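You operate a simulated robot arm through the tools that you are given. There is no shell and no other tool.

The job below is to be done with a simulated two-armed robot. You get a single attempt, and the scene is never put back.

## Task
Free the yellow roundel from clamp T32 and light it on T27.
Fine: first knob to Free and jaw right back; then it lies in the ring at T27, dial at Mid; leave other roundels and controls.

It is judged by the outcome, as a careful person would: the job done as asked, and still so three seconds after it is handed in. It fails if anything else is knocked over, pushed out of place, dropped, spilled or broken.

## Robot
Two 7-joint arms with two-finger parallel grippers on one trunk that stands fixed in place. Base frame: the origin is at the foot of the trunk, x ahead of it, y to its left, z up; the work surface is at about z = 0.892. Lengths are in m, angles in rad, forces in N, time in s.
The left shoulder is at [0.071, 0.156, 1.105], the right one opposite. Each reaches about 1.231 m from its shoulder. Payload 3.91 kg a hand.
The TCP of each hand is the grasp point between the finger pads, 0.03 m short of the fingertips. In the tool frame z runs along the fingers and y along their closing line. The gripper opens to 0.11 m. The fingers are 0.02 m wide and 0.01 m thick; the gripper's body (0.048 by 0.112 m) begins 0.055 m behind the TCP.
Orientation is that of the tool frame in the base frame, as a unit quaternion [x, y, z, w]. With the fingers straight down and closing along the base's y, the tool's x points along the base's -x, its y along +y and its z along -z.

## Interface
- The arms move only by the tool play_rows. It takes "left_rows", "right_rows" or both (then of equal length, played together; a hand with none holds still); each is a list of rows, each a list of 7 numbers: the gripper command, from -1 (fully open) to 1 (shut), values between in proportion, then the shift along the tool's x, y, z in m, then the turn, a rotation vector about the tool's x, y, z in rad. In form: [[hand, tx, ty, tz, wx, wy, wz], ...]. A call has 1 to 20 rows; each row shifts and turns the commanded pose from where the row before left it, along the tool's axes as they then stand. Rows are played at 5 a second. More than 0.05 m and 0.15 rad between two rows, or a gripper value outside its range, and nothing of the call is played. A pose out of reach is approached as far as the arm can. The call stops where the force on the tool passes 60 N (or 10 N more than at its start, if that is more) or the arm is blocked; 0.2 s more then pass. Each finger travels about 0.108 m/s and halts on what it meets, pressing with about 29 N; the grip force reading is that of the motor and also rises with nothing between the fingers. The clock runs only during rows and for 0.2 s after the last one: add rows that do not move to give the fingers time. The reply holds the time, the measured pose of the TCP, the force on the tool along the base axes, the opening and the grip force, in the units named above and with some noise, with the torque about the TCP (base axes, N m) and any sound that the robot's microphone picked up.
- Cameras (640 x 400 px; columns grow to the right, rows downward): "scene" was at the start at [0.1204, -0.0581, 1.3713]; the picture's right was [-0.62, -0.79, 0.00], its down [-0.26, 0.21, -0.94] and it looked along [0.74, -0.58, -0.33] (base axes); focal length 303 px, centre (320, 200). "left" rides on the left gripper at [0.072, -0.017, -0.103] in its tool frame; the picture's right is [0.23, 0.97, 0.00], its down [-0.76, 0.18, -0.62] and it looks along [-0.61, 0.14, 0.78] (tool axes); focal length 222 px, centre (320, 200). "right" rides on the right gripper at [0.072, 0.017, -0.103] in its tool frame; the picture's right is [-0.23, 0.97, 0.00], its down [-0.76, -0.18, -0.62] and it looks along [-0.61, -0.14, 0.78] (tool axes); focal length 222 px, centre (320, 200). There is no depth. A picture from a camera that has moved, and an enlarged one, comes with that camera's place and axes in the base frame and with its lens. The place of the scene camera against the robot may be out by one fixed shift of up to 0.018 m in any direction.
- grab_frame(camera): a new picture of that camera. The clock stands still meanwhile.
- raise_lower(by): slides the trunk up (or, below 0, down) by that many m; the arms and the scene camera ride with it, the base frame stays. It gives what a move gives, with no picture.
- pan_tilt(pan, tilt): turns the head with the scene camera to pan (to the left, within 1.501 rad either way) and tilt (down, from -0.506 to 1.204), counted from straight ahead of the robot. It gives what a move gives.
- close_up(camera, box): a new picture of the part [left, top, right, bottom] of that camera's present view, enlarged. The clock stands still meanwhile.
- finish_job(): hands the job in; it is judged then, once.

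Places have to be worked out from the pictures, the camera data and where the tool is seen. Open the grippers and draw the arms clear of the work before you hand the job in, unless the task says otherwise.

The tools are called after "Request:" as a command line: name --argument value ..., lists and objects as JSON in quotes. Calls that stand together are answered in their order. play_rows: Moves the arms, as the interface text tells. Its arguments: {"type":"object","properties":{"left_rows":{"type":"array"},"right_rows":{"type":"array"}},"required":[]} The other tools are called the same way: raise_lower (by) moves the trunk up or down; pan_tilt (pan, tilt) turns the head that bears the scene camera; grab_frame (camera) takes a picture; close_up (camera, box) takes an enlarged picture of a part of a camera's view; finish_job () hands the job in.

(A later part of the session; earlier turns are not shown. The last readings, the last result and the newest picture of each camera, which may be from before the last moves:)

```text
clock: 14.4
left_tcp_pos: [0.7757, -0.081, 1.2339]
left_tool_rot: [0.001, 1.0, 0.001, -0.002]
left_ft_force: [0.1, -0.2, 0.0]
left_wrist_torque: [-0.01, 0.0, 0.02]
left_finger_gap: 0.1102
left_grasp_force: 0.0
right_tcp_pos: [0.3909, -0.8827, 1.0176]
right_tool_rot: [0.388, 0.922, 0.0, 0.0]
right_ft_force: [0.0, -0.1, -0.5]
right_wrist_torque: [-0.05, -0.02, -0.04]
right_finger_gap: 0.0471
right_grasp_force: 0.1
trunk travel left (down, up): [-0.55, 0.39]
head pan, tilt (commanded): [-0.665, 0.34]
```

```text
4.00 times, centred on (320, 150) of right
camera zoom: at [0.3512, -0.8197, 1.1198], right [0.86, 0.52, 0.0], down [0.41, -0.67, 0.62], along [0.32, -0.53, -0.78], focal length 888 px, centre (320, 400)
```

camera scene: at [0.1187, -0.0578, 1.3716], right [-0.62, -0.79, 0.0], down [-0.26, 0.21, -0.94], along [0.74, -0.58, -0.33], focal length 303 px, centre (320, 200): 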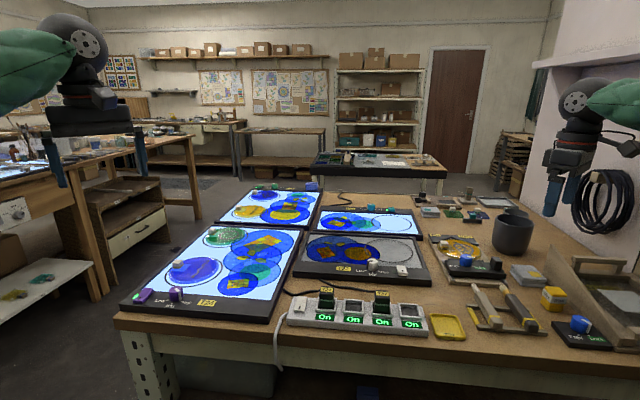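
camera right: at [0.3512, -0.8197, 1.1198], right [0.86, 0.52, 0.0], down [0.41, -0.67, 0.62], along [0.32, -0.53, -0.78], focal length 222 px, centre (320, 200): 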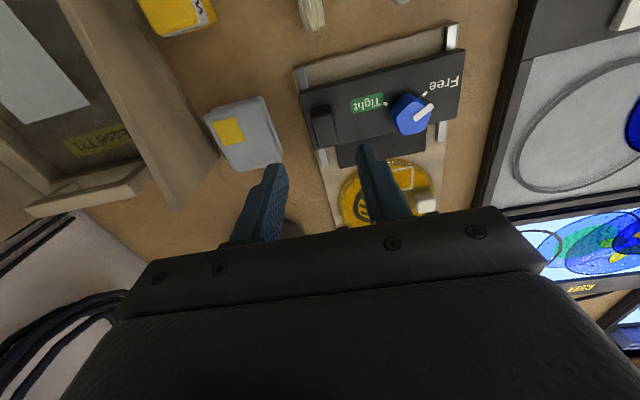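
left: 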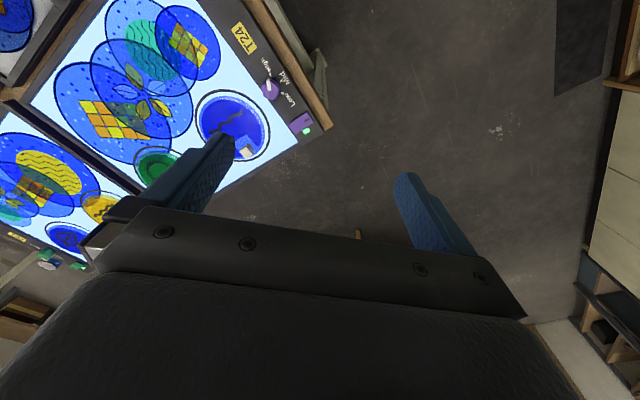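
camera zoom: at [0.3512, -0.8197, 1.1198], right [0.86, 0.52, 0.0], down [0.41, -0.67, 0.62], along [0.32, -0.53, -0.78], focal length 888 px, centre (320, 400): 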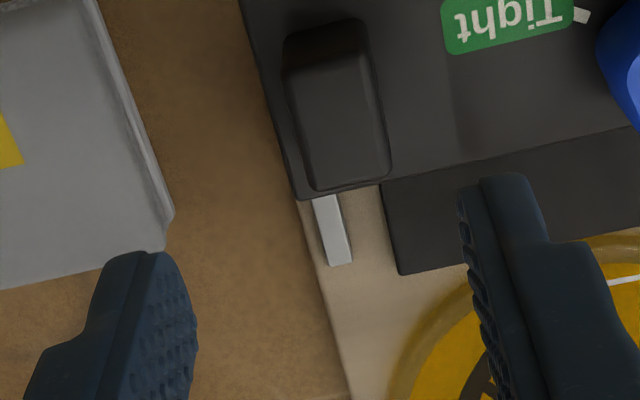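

Handle is ~4 mm to the right of the tool axis. Correcting and descending around it with tips stopping above the bar.

Request:
play_rows --right_rows '[[0.15, -0.002, 0.004, 0.02, 0, 0, 0], [0.15, 0, 0, 0.02, 0, 0, 0], [0.15, 0, 0, 0.02, 0, 0, 0], [0.15, 0, 0, 0.02, 0, 0, 0], [0.15, 0, 0, 0, 0, 0, 0]]'

Request:
close_up --camera "right" --box '[240, 110, 400, 210]'

Request:
close_up --camera "scene" --box '[430, 210, 550, 290]'

```text
clock: 15.6
left_tcp_pos: [0.7749, -0.0811, 1.2349]
left_tool_rot: [-0.001, 1.0, 0.0, 0.0]
left_ft_force: [-0.1, 0.2, 0.0]
left_wrist_torque: [-0.01, 0.02, 0.0]
left_finger_gap: 0.1101
left_grasp_force: 0.1
right_tcp_pos: [0.3935, -0.8812, 0.9385]
right_tool_rot: [0.389, 0.921, 0.0, -0.001]
right_ft_force: [0.6, -0.8, 0.1]
right_wrist_torque: [-0.03, -0.01, -0.03]
right_finger_gap: 0.0467
right_grasp_force: 0.0
trunk travel left (down, up): [-0.55, 0.39]
head pan, tilt (commanded): [-0.665, 0.34]
```

```text
4.00 times, centred on (320, 160) of right
camera zoom: at [0.3549, -0.8177, 1.0411], right [0.86, 0.52, 0.0], down [0.4, -0.67, 0.62], along [0.32, -0.53, -0.78], focal length 888 px, centre (320, 360)
```

zoom: 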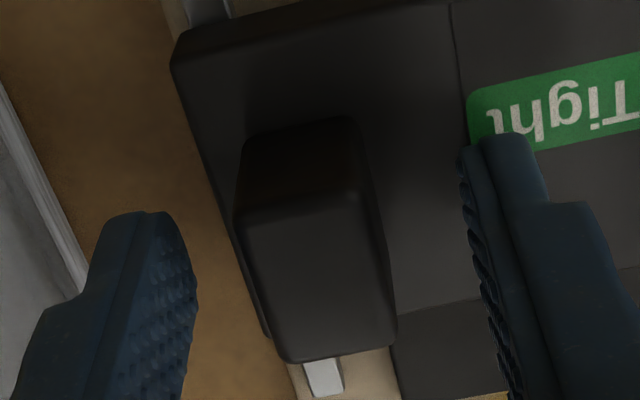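

```text
5.00 times, centred on (490, 250) of scene
camera zoom: at [0.12, -0.0578, 1.3714], right [-0.62, -0.79, 0.0], down [-0.26, 0.21, -0.94], along [0.74, -0.58, -0.33], focal length 1514 px, centre (-530, -50)
```

zoom: 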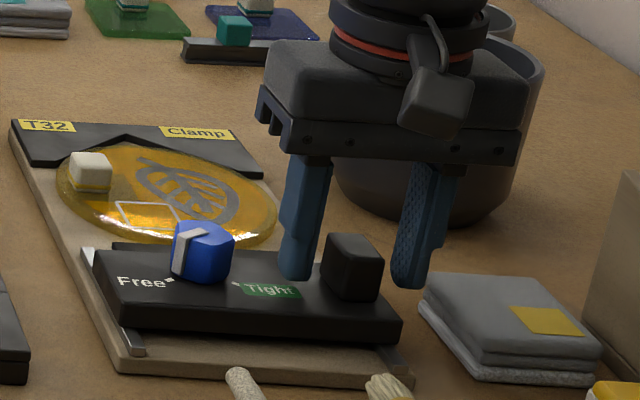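

The handle lies centred between the fingers. Closing on it, then drawing it rearward a few millimetres at a time.

Request:
play_rows --right_rows '[[0.5, 0, 0, 0, 0, 0, 0], [0.9, 0, 0, 0, 0, 0, 0], [0.9, 0, 0, 0, 0, 0, 0], [0.9, 0.004, 0, 0, 0, 0, 0], [0.9, 0.004, 0, 0, 0, 0, 0]]'

Request:
close_up --camera "scene" --box '[430, 210, 550, 290]'

```text
clock: 16.8
left_tcp_pos: [0.7749, -0.0803, 1.2347]
left_tool_rot: [0.0, 1.0, 0.0, 0.0]
left_ft_force: [-0.1, 0.9, 0.2]
left_wrist_torque: [-0.03, 0.0, -0.03]
left_finger_gap: 0.1102
left_grasp_force: 0.1
right_tcp_pos: [0.3877, -0.8764, 0.9389]
right_tool_rot: [0.388, 0.922, -0.001, -0.001]
right_ft_force: [-2.7, -2.8, -2.5]
right_wrist_torque: [-0.24, -0.07, 0.99]
right_finger_gap: 0.0197
right_grasp_force: 45.5
trunk travel left (down, up): [-0.55, 0.39]
head pan, tilt (commanded): [-0.665, 0.34]
```

```text
5.00 times, centred on (490, 250) of scene
camera zoom: at [0.1202, -0.0586, 1.3713], right [-0.62, -0.79, 0.0], down [-0.26, 0.21, -0.94], along [0.74, -0.58, -0.33], focal length 1514 px, centre (-530, -50)
```

zoom: 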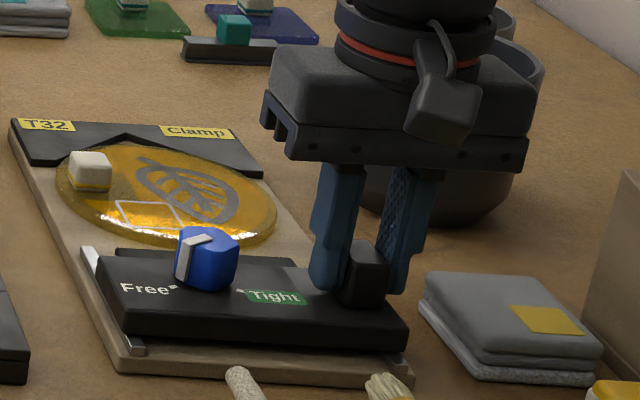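

The bar slid back ~8 mm with little resistance and the roundel stayed put. Continuing to the stop in small steps.

Request:
play_rows --right_rows '[[0.9, 0.003, 0, 0, 0, 0, 0], [0.9, 0.003, 0, 0, 0, 0, 0], [0.9, 0.003, 0, 0, 0, 0, 0]]'

Request:
close_up --camera "scene" --box '[430, 210, 550, 290]'

Request:
close_up --camera "right" --box '[240, 80, 440, 200]'

```text
clock: 17.6
left_tcp_pos: [0.7753, -0.0815, 1.2353]
left_tool_rot: [0.0, 1.0, 0.001, 0.0]
left_ft_force: [-0.2, 0.3, -0.6]
left_wrist_torque: [0.01, 0.0, 0.01]
left_finger_gap: 0.1099
left_grasp_force: 0.0
right_tcp_pos: [0.3821, -0.8694, 0.9384]
right_tool_rot: [0.388, 0.922, 0.0, -0.001]
right_ft_force: [-7.7, -7.3, 2.0]
right_wrist_torque: [-0.04, 0.4, 0.91]
right_finger_gap: 0.02
right_grasp_force: 44.7
trunk travel left (down, up): [-0.55, 0.39]
head pan, tilt (commanded): [-0.665, 0.34]
```

```text
5.00 times, centred on (490, 250) of scene
camera zoom: at [0.1195, -0.0587, 1.3715], right [-0.62, -0.79, 0.0], down [-0.26, 0.21, -0.94], along [0.74, -0.58, -0.33], focal length 1514 px, centre (-530, -50)
```

zoom: 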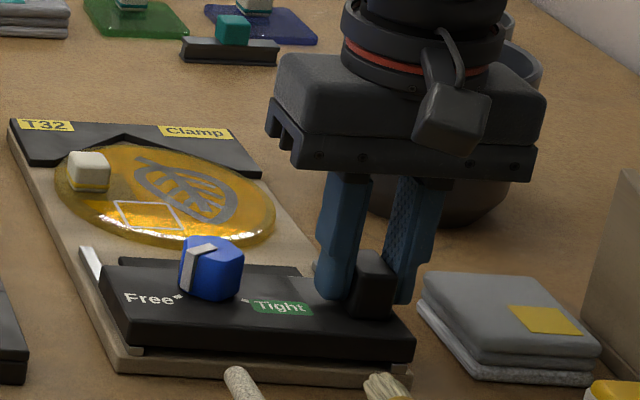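

```text
3.20 times, centred on (340, 140) of right
camera zoom: at [0.3428, -0.8057, 1.0407], right [0.86, 0.52, 0.0], down [0.4, -0.67, 0.62], along [0.32, -0.53, -0.78], focal length 711 px, centre (256, 392)
```

zoom: 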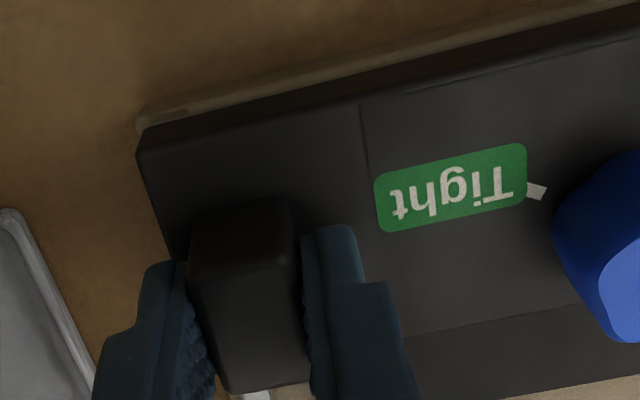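

No stop felt yet (forces are sideways, not along the slide). Continuing.

Request:
play_rows --right_rows '[[0.9, 0.003, 0, 0, 0, 0, 0], [0.9, 0.003, 0, 0, 0, 0, 0], [0.9, 0.003, 0, 0, 0, 0, 0]]'

Request:
close_up --camera "scene" --box '[430, 210, 550, 290]'

Request:
close_up --camera "right" --box '[240, 80, 440, 200]'

```text
clock: 18.4
left_tcp_pos: [0.7747, -0.0809, 1.2348]
left_tool_rot: [0.0, 1.0, 0.001, 0.0]
left_ft_force: [0.4, -0.3, 0.3]
left_wrist_torque: [0.01, 0.03, 0.02]
left_finger_gap: 0.1098
left_grasp_force: 0.1
right_tcp_pos: [0.3762, -0.863, 0.938]
right_tool_rot: [0.388, 0.922, 0.0, 0.0]
right_ft_force: [-11.1, -11.1, 7.1]
right_wrist_torque: [0.11, 0.73, 0.82]
right_finger_gap: 0.0202
right_grasp_force: 45.1
trunk travel left (down, up): [-0.55, 0.39]
head pan, tilt (commanded): [-0.665, 0.34]
```

```text
5.00 times, centred on (490, 250) of scene
camera zoom: at [0.119, -0.0585, 1.3715], right [-0.62, -0.79, 0.0], down [-0.26, 0.21, -0.94], along [0.74, -0.58, -0.33], focal length 1514 px, centre (-530, -50)
```

zoom: 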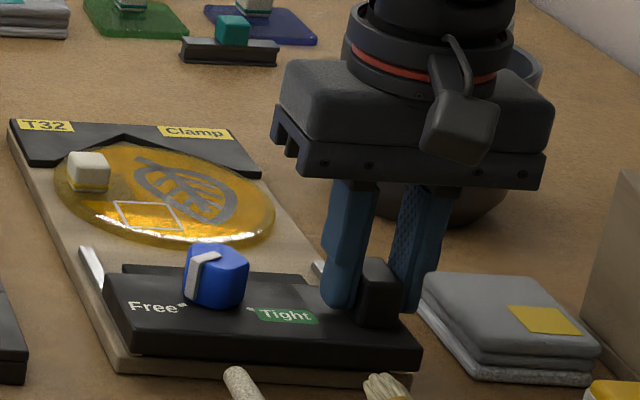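

```text
3.20 times, centred on (340, 140) of right
camera zoom: at [0.337, -0.7999, 1.0405], right [0.86, 0.52, 0.0], down [0.4, -0.67, 0.62], along [0.32, -0.53, -0.78], focal length 711 px, centre (256, 392)
```

zoom: 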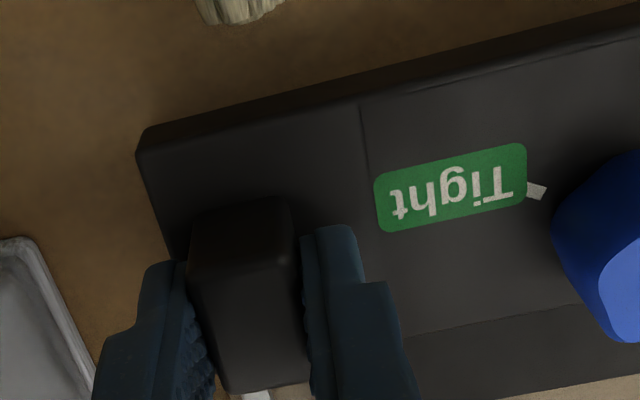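

Still sliding freely along the rails; a sideways load suggests a slight angle mismatch, so I'll add a tiny lateral correction and continue toward the stop.

Request:
play_rows --right_rows '[[0.9, 0.003, -0.0006, 0, 0, 0, 0], [0.9, 0.003, -0.0004, 0, 0, 0, 0], [0.9, 0.003, -0.0004, 0, 0, 0, 0]]'

Request:
close_up --camera "scene" --box '[430, 210, 550, 290]'

Request:
close_up --camera "right" --box '[240, 80, 440, 200]'

```text
clock: 19.2
left_tcp_pos: [0.7759, -0.0804, 1.2344]
left_tool_rot: [-0.001, 1.0, 0.0, 0.0]
left_ft_force: [0.4, 0.1, -0.3]
left_wrist_torque: [0.02, -0.03, -0.03]
left_finger_gap: 0.1099
left_grasp_force: 0.2
right_tcp_pos: [0.3717, -0.8581, 0.9375]
right_tool_rot: [0.387, 0.922, 0.001, -0.001]
right_ft_force: [7.2, -23.2, 3.9]
right_wrist_torque: [-0.83, -0.15, 0.82]
right_finger_gap: 0.0199
right_grasp_force: 44.9
trunk travel left (down, up): [-0.55, 0.39]
head pan, tilt (commanded): [-0.665, 0.34]
```

```text
5.00 times, centred on (490, 250) of scene
camera zoom: at [0.1204, -0.0594, 1.3711], right [-0.62, -0.79, 0.0], down [-0.26, 0.21, -0.94], along [0.74, -0.58, -0.34], focal length 1514 px, centre (-530, -50)
```

zoom: 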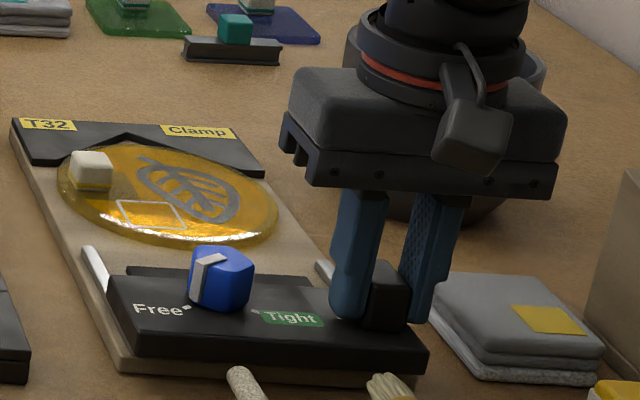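

```text
3.20 times, centred on (340, 140) of right
camera zoom: at [0.3315, -0.7948, 1.0392], right [0.85, 0.52, 0.0], down [0.41, -0.67, 0.62], along [0.32, -0.53, -0.78], focal length 711 px, centre (256, 392)
```

zoom: 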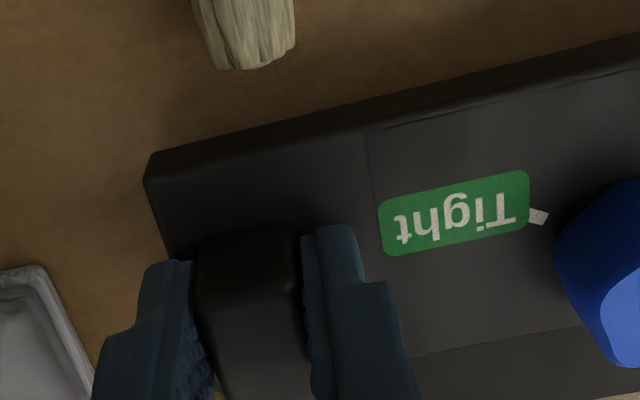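

The label has shifted relative to the fingers and ~22 N now opposes the pull along the slide: the jaw seems to have met its stop. I'll give one more short pull to confirm it doesn't move further.

Request:
play_rows --right_rows '[[0.9, 0.002, -0.0004, 0, 0, 0, 0], [0.9, 0.002, -0.0004, 0, 0, 0, 0]]'

Request:
close_up --camera "scene" --box '[430, 210, 550, 290]'

Request:
close_up --camera "right" --box '[240, 80, 440, 200]'

```text
clock: 19.8
left_tcp_pos: [0.7778, -0.0825, 1.2335]
left_tool_rot: [-0.001, 1.0, 0.001, 0.0]
left_ft_force: [-0.3, -0.5, 0.3]
left_wrist_torque: [0.0, -0.01, 0.0]
left_finger_gap: 0.11
left_grasp_force: 0.1
right_tcp_pos: [0.3684, -0.855, 0.938]
right_tool_rot: [0.388, 0.922, 0.001, 0.0]
right_ft_force: [23.9, -33.9, 11.0]
right_wrist_torque: [-0.76, 0.21, 0.82]
right_finger_gap: 0.0203
right_grasp_force: 45.3
trunk travel left (down, up): [-0.55, 0.39]
head pan, tilt (commanded): [-0.665, 0.34]
```

```text
5.00 times, centred on (490, 250) of scene
camera zoom: at [0.122, -0.0599, 1.3712], right [-0.62, -0.79, 0.0], down [-0.26, 0.21, -0.94], along [0.74, -0.58, -0.34], focal length 1514 px, centre (-530, -50)
```

zoom: 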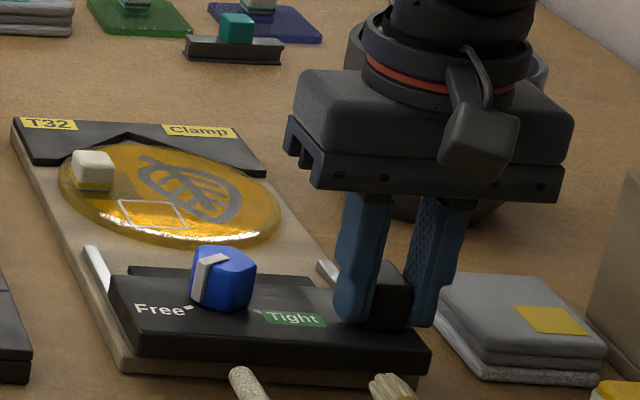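

```text
3.20 times, centred on (340, 140) of right
camera zoom: at [0.3293, -0.7925, 1.0391], right [0.86, 0.52, 0.0], down [0.41, -0.67, 0.62], along [0.32, -0.53, -0.78], focal length 711 px, centre (256, 392)
```

zoom: 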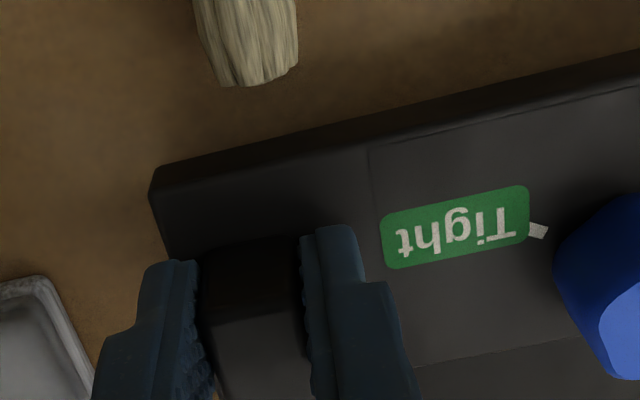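

41 N along the slide with no further motion: the jaw is against its rear stop. I'll relax the pull, open and rise.

Request:
play_rows --right_rows '[[0.9, -0.003, 0.0004, 0, 0, 0, 0], [0.6, -0.002, 0, 0, 0, 0, 0], [0.2, 0, 0, 0, 0, 0, 0], [0.2, 0, 0, 0, 0, 0, 0], [0.2, 0, 0, -0.03, 0, 0, 0], [0.2, 0, 0, -0.04, 0, 0, 0], [0.2, 0, 0, -0.04, 0, 0, 0], [0.2, 0, 0, 0, 0, 0, 0]]'

Request:
grab_frame --camera "right"

Request:
close_up --camera "scene" --box '[410, 210, 530, 290]'

```text
clock: 21.6
left_tcp_pos: [0.7764, -0.0815, 1.2341]
left_tool_rot: [0.001, 1.0, -0.001, 0.001]
left_ft_force: [-0.1, 0.2, 0.2]
left_wrist_torque: [-0.02, 0.01, 0.0]
left_finger_gap: 0.11
left_grasp_force: 0.0
right_tcp_pos: [0.3704, -0.858, 1.0477]
right_tool_rot: [0.388, 0.922, 0.0, 0.0]
right_ft_force: [-0.3, -0.1, 0.1]
right_wrist_torque: [-0.01, 0.02, 0.0]
right_finger_gap: 0.0443
right_grasp_force: 0.1
trunk travel left (down, up): [-0.55, 0.39]
head pan, tilt (commanded): [-0.665, 0.34]
```

```text
taken
camera right: at [0.3319, -0.7958, 1.1494], right [0.86, 0.52, 0.0], down [0.41, -0.67, 0.62], along [0.32, -0.53, -0.78], focal length 222 px, centre (320, 200)
```

right: 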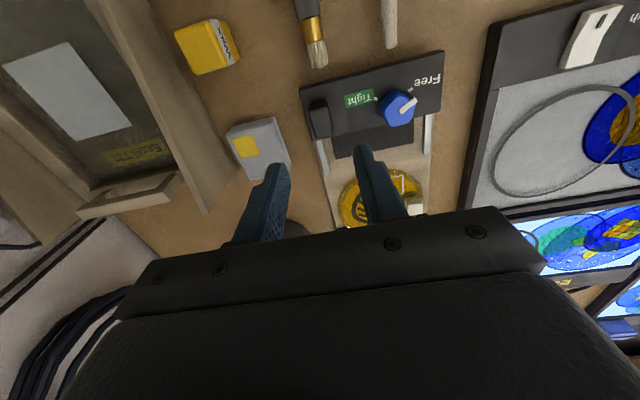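

```text
5.00 times, centred on (470, 250) of scene
camera zoom: at [0.1206, -0.0585, 1.3713], right [-0.62, -0.79, 0.0], down [-0.26, 0.21, -0.94], along [0.74, -0.58, -0.34], focal length 1514 px, centre (-430, -50)
```

zoom: 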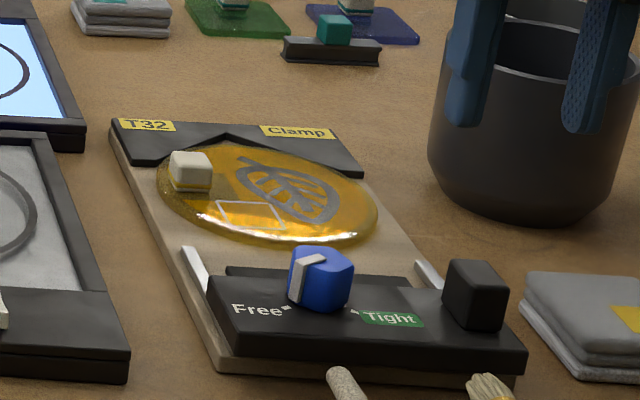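

The jaw is fully back, knob at Free, clamp base unmoved. Now I'll hover over the roundel's white grip (est. (0.555, -0.896)) to measure it.

Request:
play_rows --right_rows '[[0.2, -0.0312, 0.0211, 0, 0, 0, 0], [0.2, -0.0312, 0.0211, 0, 0, 0, 0], [0.2, -0.0312, 0.0211, 0, 0, 0, 0], [0.2, -0.0312, 0.0211, 0, 0, 0, 0], [0.2, -0.0312, 0.0211, 0, 0, 0, 0], [0.0, 0, 0, 0, 0, 0, 0]]'

Request:
grab_frame --camera "right"

Request:
close_up --camera "right" --box '[220, 60, 420, 190]'

Request:
close_up --camera "scene" --box '[410, 200, 530, 290]'

```text
clock: 23.0
left_tcp_pos: [0.7746, -0.0794, 1.2352]
left_tool_rot: [0.001, 1.0, -0.001, -0.001]
left_ft_force: [-0.8, 0.2, -1.3]
left_wrist_torque: [-0.02, 0.02, -0.01]
left_finger_gap: 0.11
left_grasp_force: 0.1
right_tcp_pos: [0.5526, -0.8949, 1.0476]
right_tool_rot: [0.389, 0.921, -0.001, 0.0]
right_ft_force: [0.1, 0.2, 0.5]
right_wrist_torque: [-0.02, -0.01, -0.04]
right_finger_gap: 0.0551
right_grasp_force: 0.0
trunk travel left (down, up): [-0.55, 0.39]
head pan, tilt (commanded): [-0.665, 0.34]
```

```text
taken
camera right: at [0.5131, -0.8316, 1.1491], right [0.86, 0.52, 0.0], down [0.4, -0.67, 0.62], along [0.32, -0.53, -0.78], focal length 222 px, centre (320, 200)
```

right: 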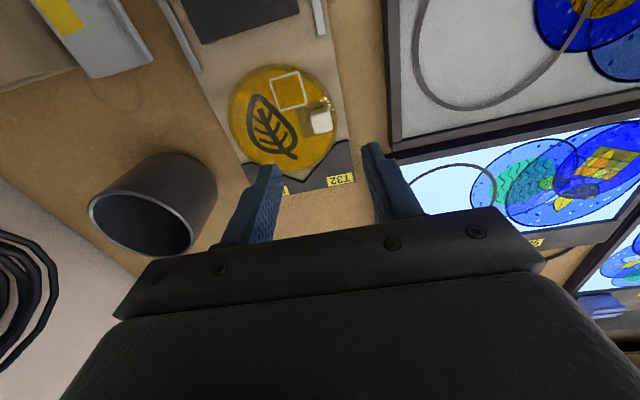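

```text
3.08 times, centred on (320, 125) of right
camera zoom: at [0.5131, -0.8316, 1.1491], right [0.86, 0.52, 0.0], down [0.4, -0.67, 0.62], along [0.32, -0.53, -0.78], focal length 684 px, centre (320, 431)
```

zoom: 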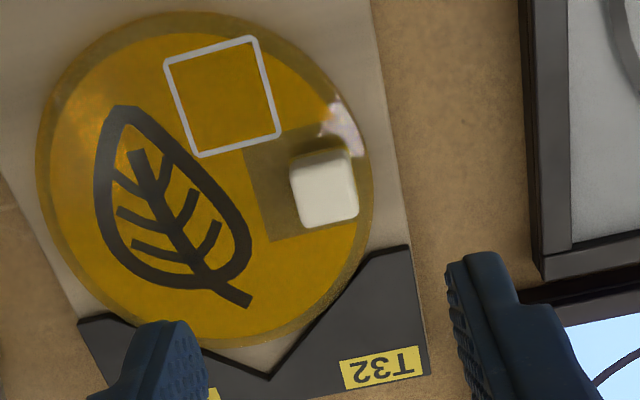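

```text
4.44 times, centred on (470, 245) of scene
camera zoom: at [0.119, -0.0574, 1.3716], right [-0.62, -0.79, 0.0], down [-0.26, 0.21, -0.94], along [0.74, -0.58, -0.33], focal length 1346 px, centre (-347, 0)
```

zoom: 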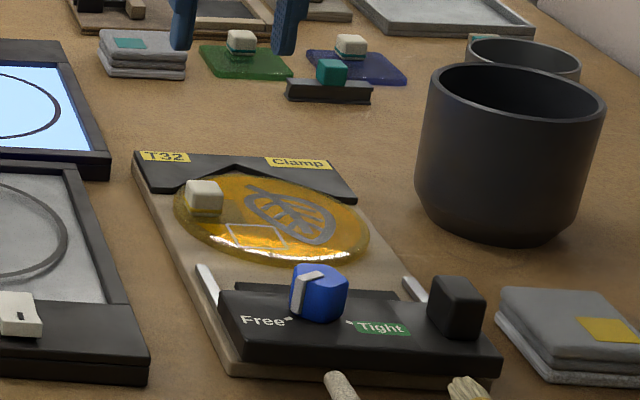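

The white grip is a ~2 cm cube, faces aligned with my fingers, top centre ≈ (0.5567, -0.901, 0.911). Shifting ~8 mm forward and descending to just above it.

Request:
play_rows --right_rows '[[0.0, -0.0082, 0, 0.02, 0, 0, 0], [0.0, 0, 0, 0.03, 0, 0, 0], [0.0, 0, 0, 0.03, 0, 0, 0], [0.0, 0, 0, 0.018, 0, 0, 0], [0.0, 0, 0, 0, 0, 0, 0]]'

Request:
close_up --camera "right" --box '[240, 100, 400, 200]'

Request:
close_up --camera "scene" --box '[420, 220, 500, 270]'

```text
clock: 24.2
left_tcp_pos: [0.7766, -0.081, 1.2351]
left_tool_rot: [0.0, 1.0, 0.0, 0.0]
left_ft_force: [-0.3, -0.9, -0.2]
left_wrist_torque: [0.01, -0.01, 0.02]
left_finger_gap: 0.1099
left_grasp_force: 0.1
right_tcp_pos: [0.5617, -0.9015, 0.9496]
right_tool_rot: [0.388, 0.922, 0.0, 0.0]
right_ft_force: [-0.7, -0.5, -0.1]
right_wrist_torque: [0.03, 0.04, 0.0]
right_finger_gap: 0.0547
right_grasp_force: 0.1
trunk travel left (down, up): [-0.55, 0.39]
head pan, tilt (commanded): [-0.665, 0.34]
```

```text
4.00 times, centred on (320, 150) of right
camera zoom: at [0.5225, -0.8385, 1.0515], right [0.86, 0.52, 0.0], down [0.41, -0.67, 0.62], along [0.32, -0.53, -0.78], focal length 888 px, centre (320, 400)
```

zoom: 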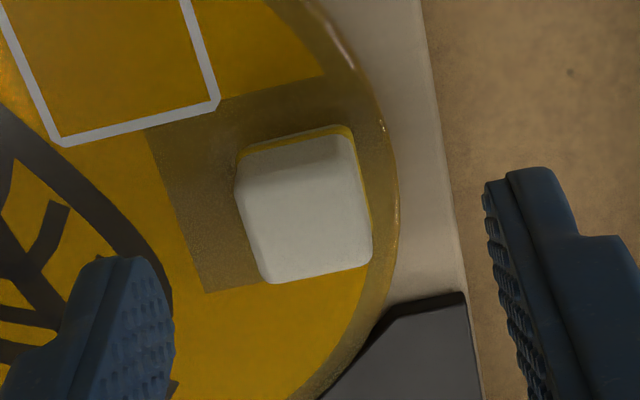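

```text
8.00 times, centred on (460, 245) of scene
camera zoom: at [0.1205, -0.0582, 1.3713], right [-0.62, -0.79, 0.0], down [-0.26, 0.21, -0.94], along [0.74, -0.58, -0.33], focal length 2423 px, centre (-800, -160)
```

zoom: 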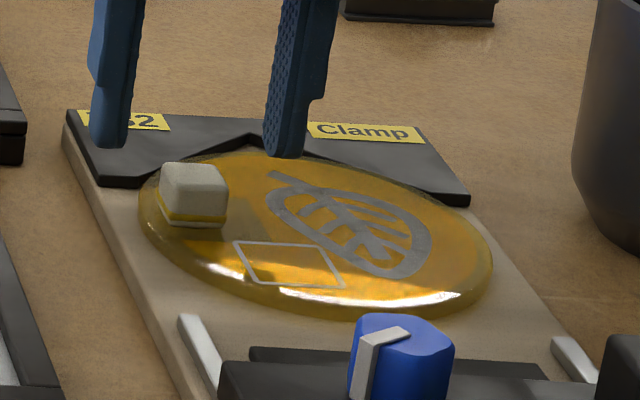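

The cube is ~3 mm behind/left of the tool axis; correcting and descending so the pads cover the cube with tips just above the glass.

Request:
play_rows --right_rows '[[0.0, 0.003, -0.002, 0.008, 0, 0, 0], [0.0, 0, 0, 0.008, 0, 0, 0], [0.0, 0, 0, 0.004, 0, 0, 0], [0.0, 0, 0, 0, 0, 0, 0]]'

Request:
close_up --camera "right" --box '[240, 110, 400, 210]'

Request:
close_up --camera "scene" --box '[420, 220, 500, 270]'

```text
clock: 25.2
left_tcp_pos: [0.776, -0.0797, 1.2346]
left_tool_rot: [0.0, 1.0, 0.0, 0.0]
left_ft_force: [-0.5, 0.9, 0.3]
left_wrist_torque: [-0.02, -0.01, 0.01]
left_finger_gap: 0.1099
left_grasp_force: 0.0
right_tcp_pos: [0.5571, -0.9, 0.9297]
right_tool_rot: [0.388, 0.922, 0.0, 0.0]
right_ft_force: [0.4, 0.1, -0.2]
right_wrist_torque: [-0.01, -0.03, 0.01]
right_finger_gap: 0.055
right_grasp_force: 0.1
trunk travel left (down, up): [-0.55, 0.39]
head pan, tilt (commanded): [-0.665, 0.34]
```

```text
4.00 times, centred on (320, 160) of right
camera zoom: at [0.5181, -0.8375, 1.0321], right [0.86, 0.52, 0.0], down [0.41, -0.67, 0.62], along [0.32, -0.53, -0.78], focal length 888 px, centre (320, 360)
```

zoom: 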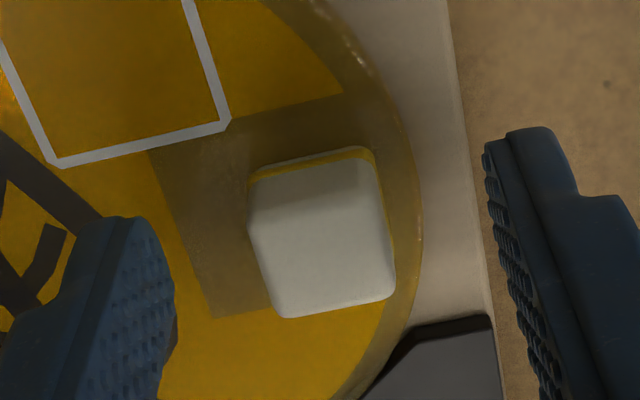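

```text
8.00 times, centred on (460, 245) of scene
camera zoom: at [0.1205, -0.0582, 1.3713], right [-0.62, -0.79, 0.0], down [-0.26, 0.21, -0.94], along [0.74, -0.58, -0.33], focal length 2423 px, centre (-800, -160)
```

zoom: 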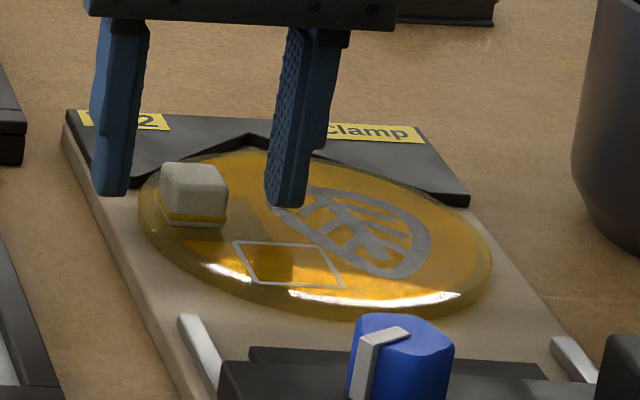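

Well centred. Lowering 2.5 mm more and closing on the cube.

Request:
play_rows --right_rows '[[0.0, 0, 0, 0.0025, 0, 0, 0], [0.4, 0, 0, 0, 0, 0, 0], [0.9, 0, 0, 0, 0, 0, 0], [0.9, 0, 0, 0, 0, 0, 0], [0.9, 0, 0, 0, 0, 0, 0]]'

Request:
close_up --camera "right" --box '[240, 110, 400, 210]'

Request:
close_up --camera "scene" --box '[420, 220, 500, 270]'

```text
clock: 26.4
left_tcp_pos: [0.7765, -0.0803, 1.2345]
left_tool_rot: [0.0, 1.0, 0.0, 0.0]
left_ft_force: [0.1, -0.1, -0.5]
left_wrist_torque: [-0.02, 0.02, 0.0]
left_finger_gap: 0.1098
left_grasp_force: 0.0
right_tcp_pos: [0.5579, -0.9007, 0.9281]
right_tool_rot: [0.388, 0.922, 0.0, -0.001]
right_ft_force: [-0.2, -0.1, 0.4]
right_wrist_torque: [-0.03, -0.07, 0.02]
right_finger_gap: 0.0213
right_grasp_force: 29.0
trunk travel left (down, up): [-0.55, 0.39]
head pan, tilt (commanded): [-0.665, 0.34]
```

```text
4.00 times, centred on (320, 160) of right
camera zoom: at [0.518, -0.8375, 1.0298], right [0.86, 0.52, 0.0], down [0.41, -0.67, 0.62], along [0.32, -0.53, -0.78], focal length 888 px, centre (320, 360)
```

zoom: 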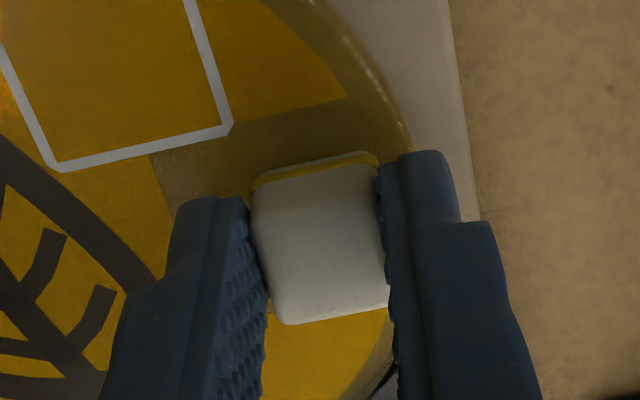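

```text
8.00 times, centred on (460, 245) of scene
camera zoom: at [0.1204, -0.0582, 1.3713], right [-0.62, -0.79, 0.0], down [-0.26, 0.21, -0.94], along [0.74, -0.58, -0.33], focal length 2423 px, centre (-800, -160)
```

zoom: 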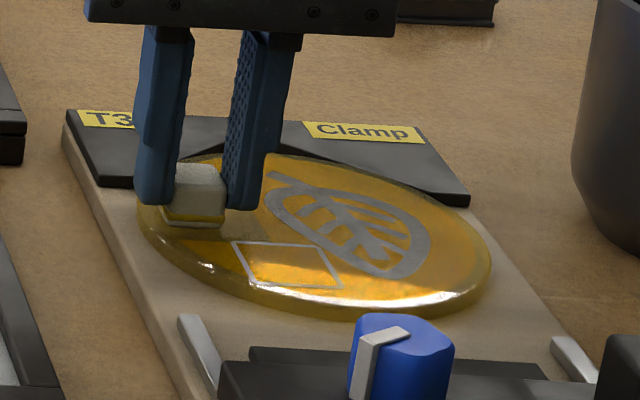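

Gripped at 21 mm with 29 N. Lifting a little, easing away from the V-jaw, and checking load and tilt.

Request:
play_rows --right_rows '[[0.9, 0.002, 0, -0.002, 0, 0, 0], [0.9, 0.002, 0, -0.004, 0, 0, 0], [0.9, 0, 0, -0.008, 0, 0, 0], [0.9, 0, 0, -0.01, 0, 0, 0], [0.9, 0, 0, 0, 0, 0, 0]]'

Request:
close_up --camera "right" --box '[220, 80, 420, 210]'

Request:
close_up --camera "scene" --box '[420, 210, 510, 270]'

```text
clock: 27.6
left_tcp_pos: [0.7757, -0.0811, 1.2338]
left_tool_rot: [-0.001, 1.0, 0.0, 0.0]
left_ft_force: [-0.6, -1.2, -0.5]
left_wrist_torque: [0.02, 0.07, -0.02]
left_finger_gap: 0.1101
left_grasp_force: 0.0
right_tcp_pos: [0.5534, -0.8975, 0.952]
right_tool_rot: [0.388, 0.922, 0.0, 0.0]
right_ft_force: [-0.5, 0.3, -1.2]
right_wrist_torque: [0.04, -0.04, 0.03]
right_finger_gap: 0.0211
right_grasp_force: 29.1
trunk travel left (down, up): [-0.55, 0.39]
head pan, tilt (commanded): [-0.665, 0.34]
```

```text
3.08 times, centred on (320, 145) of right
camera zoom: at [0.5154, -0.8346, 1.0532], right [0.86, 0.52, 0.0], down [0.4, -0.67, 0.62], along [0.32, -0.53, -0.78], focal length 684 px, centre (320, 369)
```

zoom: 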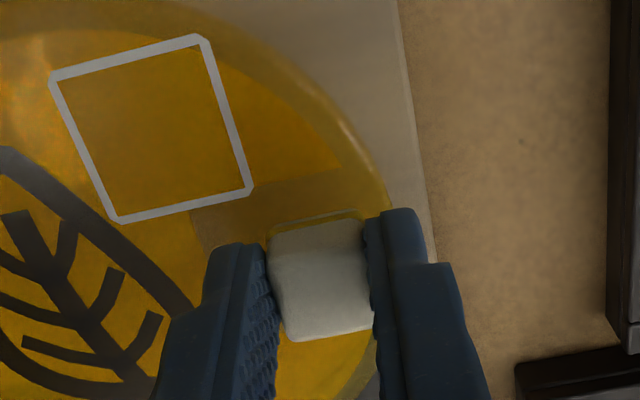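

```text
6.67 times, centred on (465, 240) of scene
camera zoom: at [0.1206, -0.0585, 1.3713], right [-0.62, -0.79, 0.0], down [-0.26, 0.21, -0.94], along [0.74, -0.58, -0.34], focal length 2019 px, centre (-647, -67)
```

zoom: 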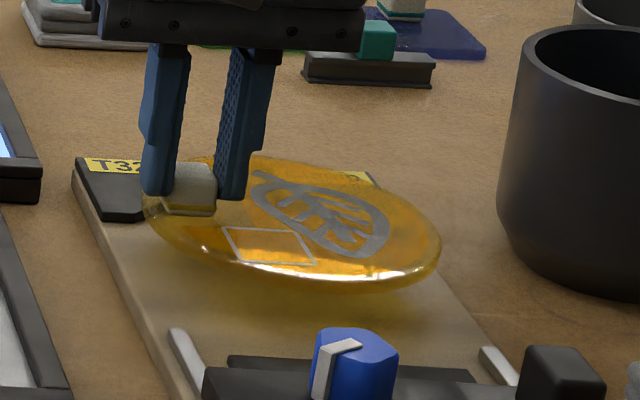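

The roundel hangs level from the grip and weighs little. Raising it clear, then carrying it toward the T27 ring (est. centre ≈ (0.649, -0.748)).

Request:
play_rows --right_rows '[[0.9, 0, 0, -0.025, 0, 0, 0], [0.9, 0, 0, -0.025, 0, 0, 0], [0.9, 0, 0, -0.025, 0, 0, 0], [0.9, 0, 0, -0.025, 0, 0, 0], [0.9, 0.0052, 0.0275, 0, 0, 0, 0], [0.9, 0.0052, 0.0275, 0, 0, 0, 0], [0.9, 0.0052, 0.0275, 0, 0, 0, 0], [0.9, 0.0052, 0.0275, 0, 0, 0, 0], [0.9, 0, 0, 0, 0, 0, 0]]'

Request:
grab_frame --camera "right"

Request:
close_up --camera "scene" --box '[280, 180, 500, 320]'

```text
clock: 29.6
left_tcp_pos: [0.7757, -0.0801, 1.2359]
left_tool_rot: [0.0, 1.0, 0.0, 0.0]
left_ft_force: [-0.6, -0.4, 0.6]
left_wrist_torque: [0.03, 0.01, -0.01]
left_finger_gap: 0.11
left_grasp_force: 0.1
right_tcp_pos: [0.619, -0.8068, 1.0515]
right_tool_rot: [0.389, 0.921, 0.0, 0.0]
right_ft_force: [-1.0, 0.1, 0.3]
right_wrist_torque: [0.01, 0.0, -0.01]
right_finger_gap: 0.0213
right_grasp_force: 29.1
trunk travel left (down, up): [-0.55, 0.39]
head pan, tilt (commanded): [-0.665, 0.34]
```

```text
taken
camera right: at [0.5795, -0.7431, 1.1535], right [0.86, 0.52, 0.0], down [0.4, -0.67, 0.62], along [0.32, -0.53, -0.78], focal length 222 px, centre (320, 200)
```

right: 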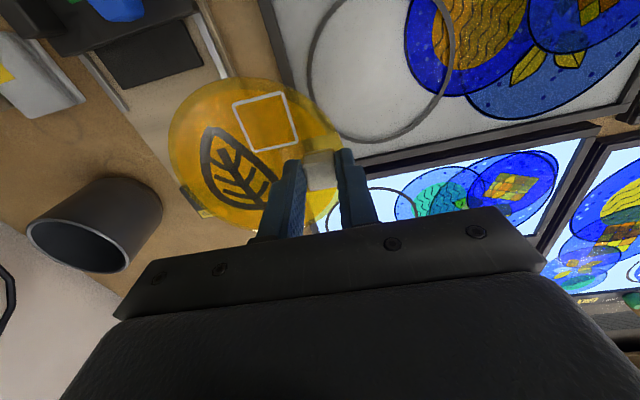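

```text
2.86 times, centred on (390, 250) of scene
camera zoom: at [0.1198, -0.0584, 1.3714], right [-0.62, -0.79, 0.0], down [-0.26, 0.21, -0.94], along [0.74, -0.58, -0.33], focal length 865 px, centre (120, 57)
```

zoom: 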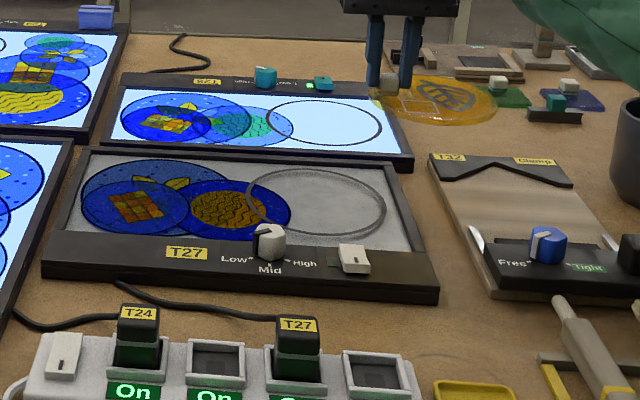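

This view shows most of the T27 ring. Zooming to fit its centre precisely.

Request:
close_up --camera "right" --box '[280, 0, 500, 150]'

Request:
close_up --camera "scene" --box '[330, 220, 450, 290]'

```text
2.67 times, centred on (390, 75) of right
camera zoom: at [0.5795, -0.7431, 1.1535], right [0.86, 0.52, 0.0], down [0.4, -0.67, 0.62], along [0.32, -0.53, -0.78], focal length 592 px, centre (133, 533)
```

zoom: 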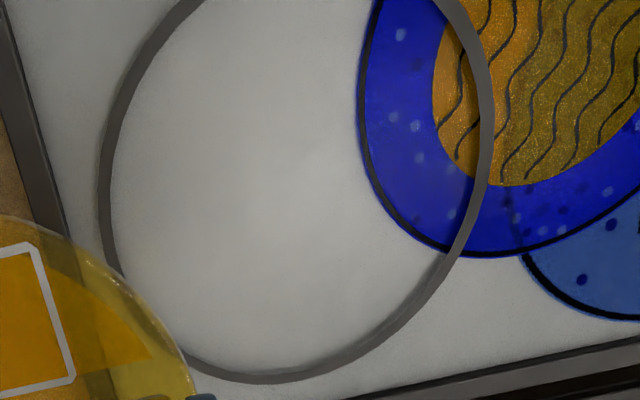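

```text
5.33 times, centred on (390, 255) of scene
camera zoom: at [0.1198, -0.0584, 1.3714], right [-0.62, -0.79, 0.0], down [-0.26, 0.21, -0.94], along [0.74, -0.58, -0.33], focal length 1615 px, centre (-53, -93)
```

zoom: 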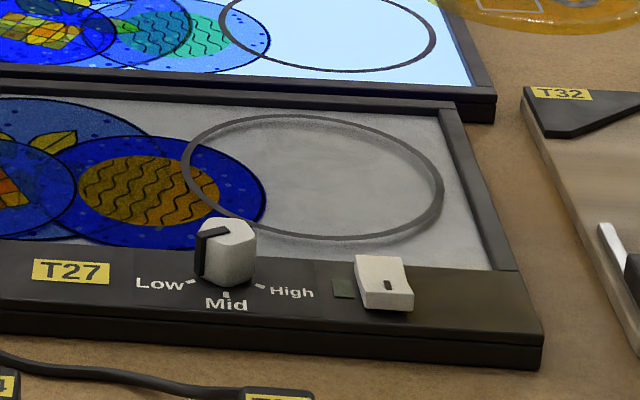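

Circle fit puts the ring centre at tool offset (+0.0165, +0.067), radius ≈ 0.0735; the disc centre is at about (+0.001, -0.046) from the tool. Shifting by (0.0155, 0.113) to bring the disc above the ring.

Request:
play_rows --right_rows '[[0.9, 0.0038, 0.0282, 0, 0, 0, 0], [0.9, 0.0039, 0.0282, 0, 0, 0, 0], [0.9, 0.0039, 0.0282, 0, 0, 0, 0], [0.9, 0.0039, 0.0282, 0, 0, 0, 0], [0.9, 0, 0, 0.025, 0, 0, 0], [0.9, 0, 0, 0.025, 0, 0, 0], [0.9, 0, 0, 0, 0, 0, 0]]'

Request:
grab_frame --camera "right"

Request:
close_up --camera "scene" --box '[330, 210, 450, 290]'

Request:
close_up --camera "right" --box '[180, 50, 400, 200]'

```text
clock: 31.2
left_tcp_pos: [0.7758, -0.0802, 1.2353]
left_tool_rot: [0.0, 1.0, 0.001, 0.0]
left_ft_force: [-0.2, 0.5, -0.3]
left_wrist_torque: [-0.03, 0.0, 0.01]
left_finger_gap: 0.1099
left_grasp_force: 0.0
right_tcp_pos: [0.6888, -0.7164, 1.0018]
right_tool_rot: [0.389, 0.921, 0.001, 0.0]
right_ft_force: [-0.3, 0.7, -0.8]
right_wrist_torque: [0.03, -0.04, -0.04]
right_finger_gap: 0.0211
right_grasp_force: 29.0
trunk travel left (down, up): [-0.55, 0.39]
head pan, tilt (commanded): [-0.665, 0.34]
```

```text
taken
camera right: at [0.649, -0.6534, 1.1039], right [0.86, 0.52, 0.0], down [0.4, -0.67, 0.62], along [0.32, -0.53, -0.78], focal length 222 px, centre (320, 200)
```

right: 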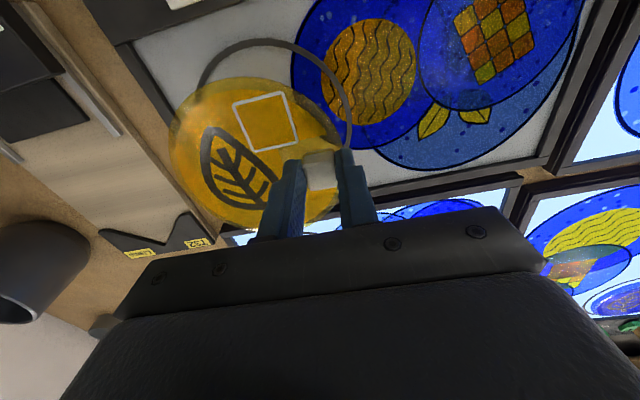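

```text
5.00 times, centred on (390, 250) of scene
camera zoom: at [0.1202, -0.0581, 1.3714], right [-0.62, -0.79, 0.0], down [-0.26, 0.21, -0.94], along [0.74, -0.58, -0.33], focal length 1514 px, centre (-30, -50)
```

zoom: 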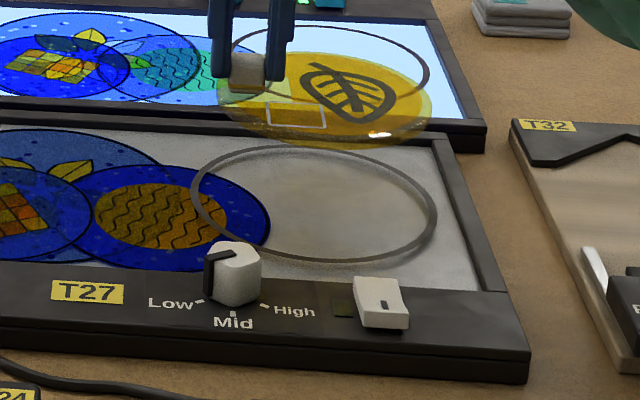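

```text
2.67 times, centred on (290, 125) of right
camera zoom: at [0.649, -0.6534, 1.1039], right [0.86, 0.52, 0.0], down [0.4, -0.67, 0.62], along [0.32, -0.53, -0.78], focal length 592 px, centre (400, 400)
```

zoom: 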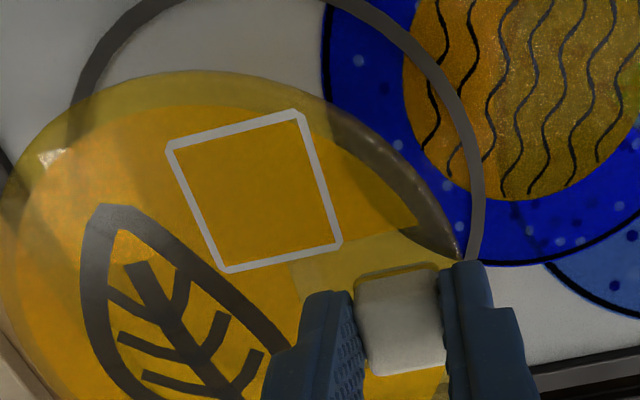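

Disc and ring centres agree to within 2 mm (disc radius 0.063 vs ring 0.0735). Lowering most of the way, then checking.

Request:
play_rows --right_rows '[[0.9, 0.001, 0, 0.02, 0, 0, 0], [0.9, 0, 0, 0.02, 0, 0, 0], [0.9, 0, 0, 0.012, 0, 0, 0], [0.9, 0, 0, 0, 0, 0, 0]]'

Request:
close_up --camera "scene" --box '[330, 210, 450, 290]'

Request:
close_up --camera "right" --box '[180, 50, 400, 200]'

```text
clock: 32.2
left_tcp_pos: [0.776, -0.0804, 1.2344]
left_tool_rot: [0.0, 1.0, 0.0, 0.0]
left_ft_force: [-0.1, -0.4, 0.4]
left_wrist_torque: [0.03, 0.0, -0.04]
left_finger_gap: 0.1101
left_grasp_force: 0.0
right_tcp_pos: [0.6877, -0.715, 0.9489]
right_tool_rot: [0.388, 0.922, 0.0, 0.0]
right_ft_force: [-0.4, 0.2, -2.1]
right_wrist_torque: [-0.01, -0.06, 0.0]
right_finger_gap: 0.0214
right_grasp_force: 29.7
trunk travel left (down, up): [-0.55, 0.39]
head pan, tilt (commanded): [-0.665, 0.34]
```

```text
5.00 times, centred on (390, 250) of scene
camera zoom: at [0.1205, -0.0581, 1.3713], right [-0.62, -0.79, 0.0], down [-0.26, 0.21, -0.94], along [0.74, -0.58, -0.33], focal length 1514 px, centre (-30, -50)
```

zoom: 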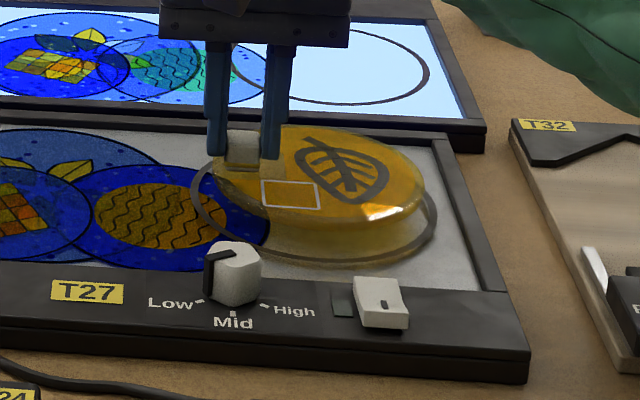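

```text
2.67 times, centred on (290, 125) of right
camera zoom: at [0.6473, -0.652, 1.0516], right [0.86, 0.52, 0.0], down [0.41, -0.67, 0.62], along [0.32, -0.53, -0.78], focal length 592 px, centre (400, 400)
```

zoom: 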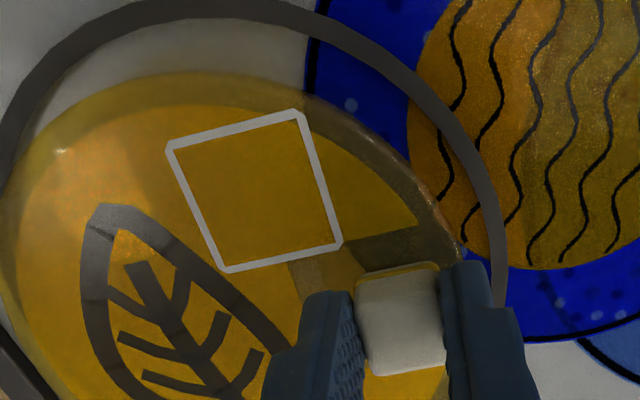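

Still ~1.5 cm above the panel, alignment holding. Descending gradually and watching the vertical force.

Request:
play_rows --right_rows '[[0.9, 0, 0, 0.004, 0, 0, 0], [0.9, 0, 0, 0.003, 0, 0, 0], [0.9, 0, 0, 0.002, 0, 0, 0], [0.9, 0, 0, 0, 0, 0, 0]]'

Request:
close_up --camera "scene" --box '[350, 220, 430, 275]'

```text
clock: 33.2
left_tcp_pos: [0.7758, -0.0802, 1.2333]
left_tool_rot: [0.0, 1.0, 0.0, 0.001]
left_ft_force: [-0.1, 0.2, 0.6]
left_wrist_torque: [-0.02, 0.01, 0.0]
left_finger_gap: 0.11
left_grasp_force: 0.0
right_tcp_pos: [0.6876, -0.7157, 0.9388]
right_tool_rot: [0.388, 0.921, 0.0, 0.0]
right_ft_force: [-1.2, -0.4, -1.2]
right_wrist_torque: [0.02, -0.04, -0.01]
right_finger_gap: 0.0214
right_grasp_force: 28.8
trunk travel left (down, up): [-0.55, 0.39]
head pan, tilt (commanded): [-0.665, 0.34]
```

```text
7.27 times, centred on (390, 248) of scene
camera zoom: at [0.1206, -0.0581, 1.3713], right [-0.62, -0.79, 0.0], down [-0.26, 0.21, -0.94], along [0.74, -0.58, -0.33], focal length 2203 px, centre (-189, -146)
```

zoom: 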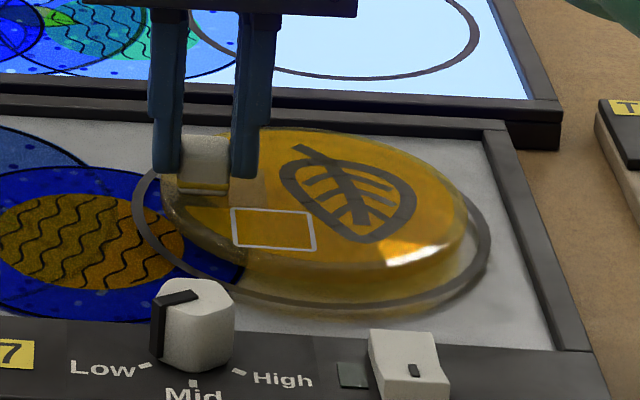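

No contact yet at TCP z 0.939. Continuing down in 2 mm steps.

Request:
play_rows --right_rows '[[0.9, 0, 0, 0.002, 0, 0, 0], [0.9, 0, 0, 0.002, 0, 0, 0], [0.9, 0, 0, 0, 0, 0, 0]]'

Request:
close_up --camera "scene" --box '[350, 220, 430, 275]'

```text
clock: 34.0
left_tcp_pos: [0.7752, -0.08, 1.2356]
left_tool_rot: [0.0, 1.0, 0.001, 0.001]
left_ft_force: [0.2, -0.1, 0.7]
left_wrist_torque: [0.04, 0.03, -0.01]
left_finger_gap: 0.1102
left_grasp_force: 0.0
right_tcp_pos: [0.6873, -0.7146, 0.9372]
right_tool_rot: [0.388, 0.922, 0.001, 0.001]
right_ft_force: [4.1, -2.3, 11.7]
right_wrist_torque: [0.14, 0.05, 0.0]
right_finger_gap: 0.0211
right_grasp_force: 29.0
trunk travel left (down, up): [-0.55, 0.39]
head pan, tilt (commanded): [-0.665, 0.34]
```

```text
7.27 times, centred on (390, 248) of scene
camera zoom: at [0.12, -0.0575, 1.3716], right [-0.62, -0.79, 0.0], down [-0.26, 0.21, -0.94], along [0.74, -0.58, -0.33], focal length 2203 px, centre (-189, -146)
```

zoom: 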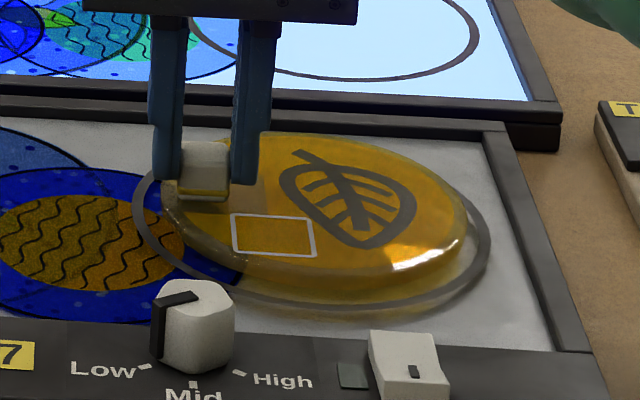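

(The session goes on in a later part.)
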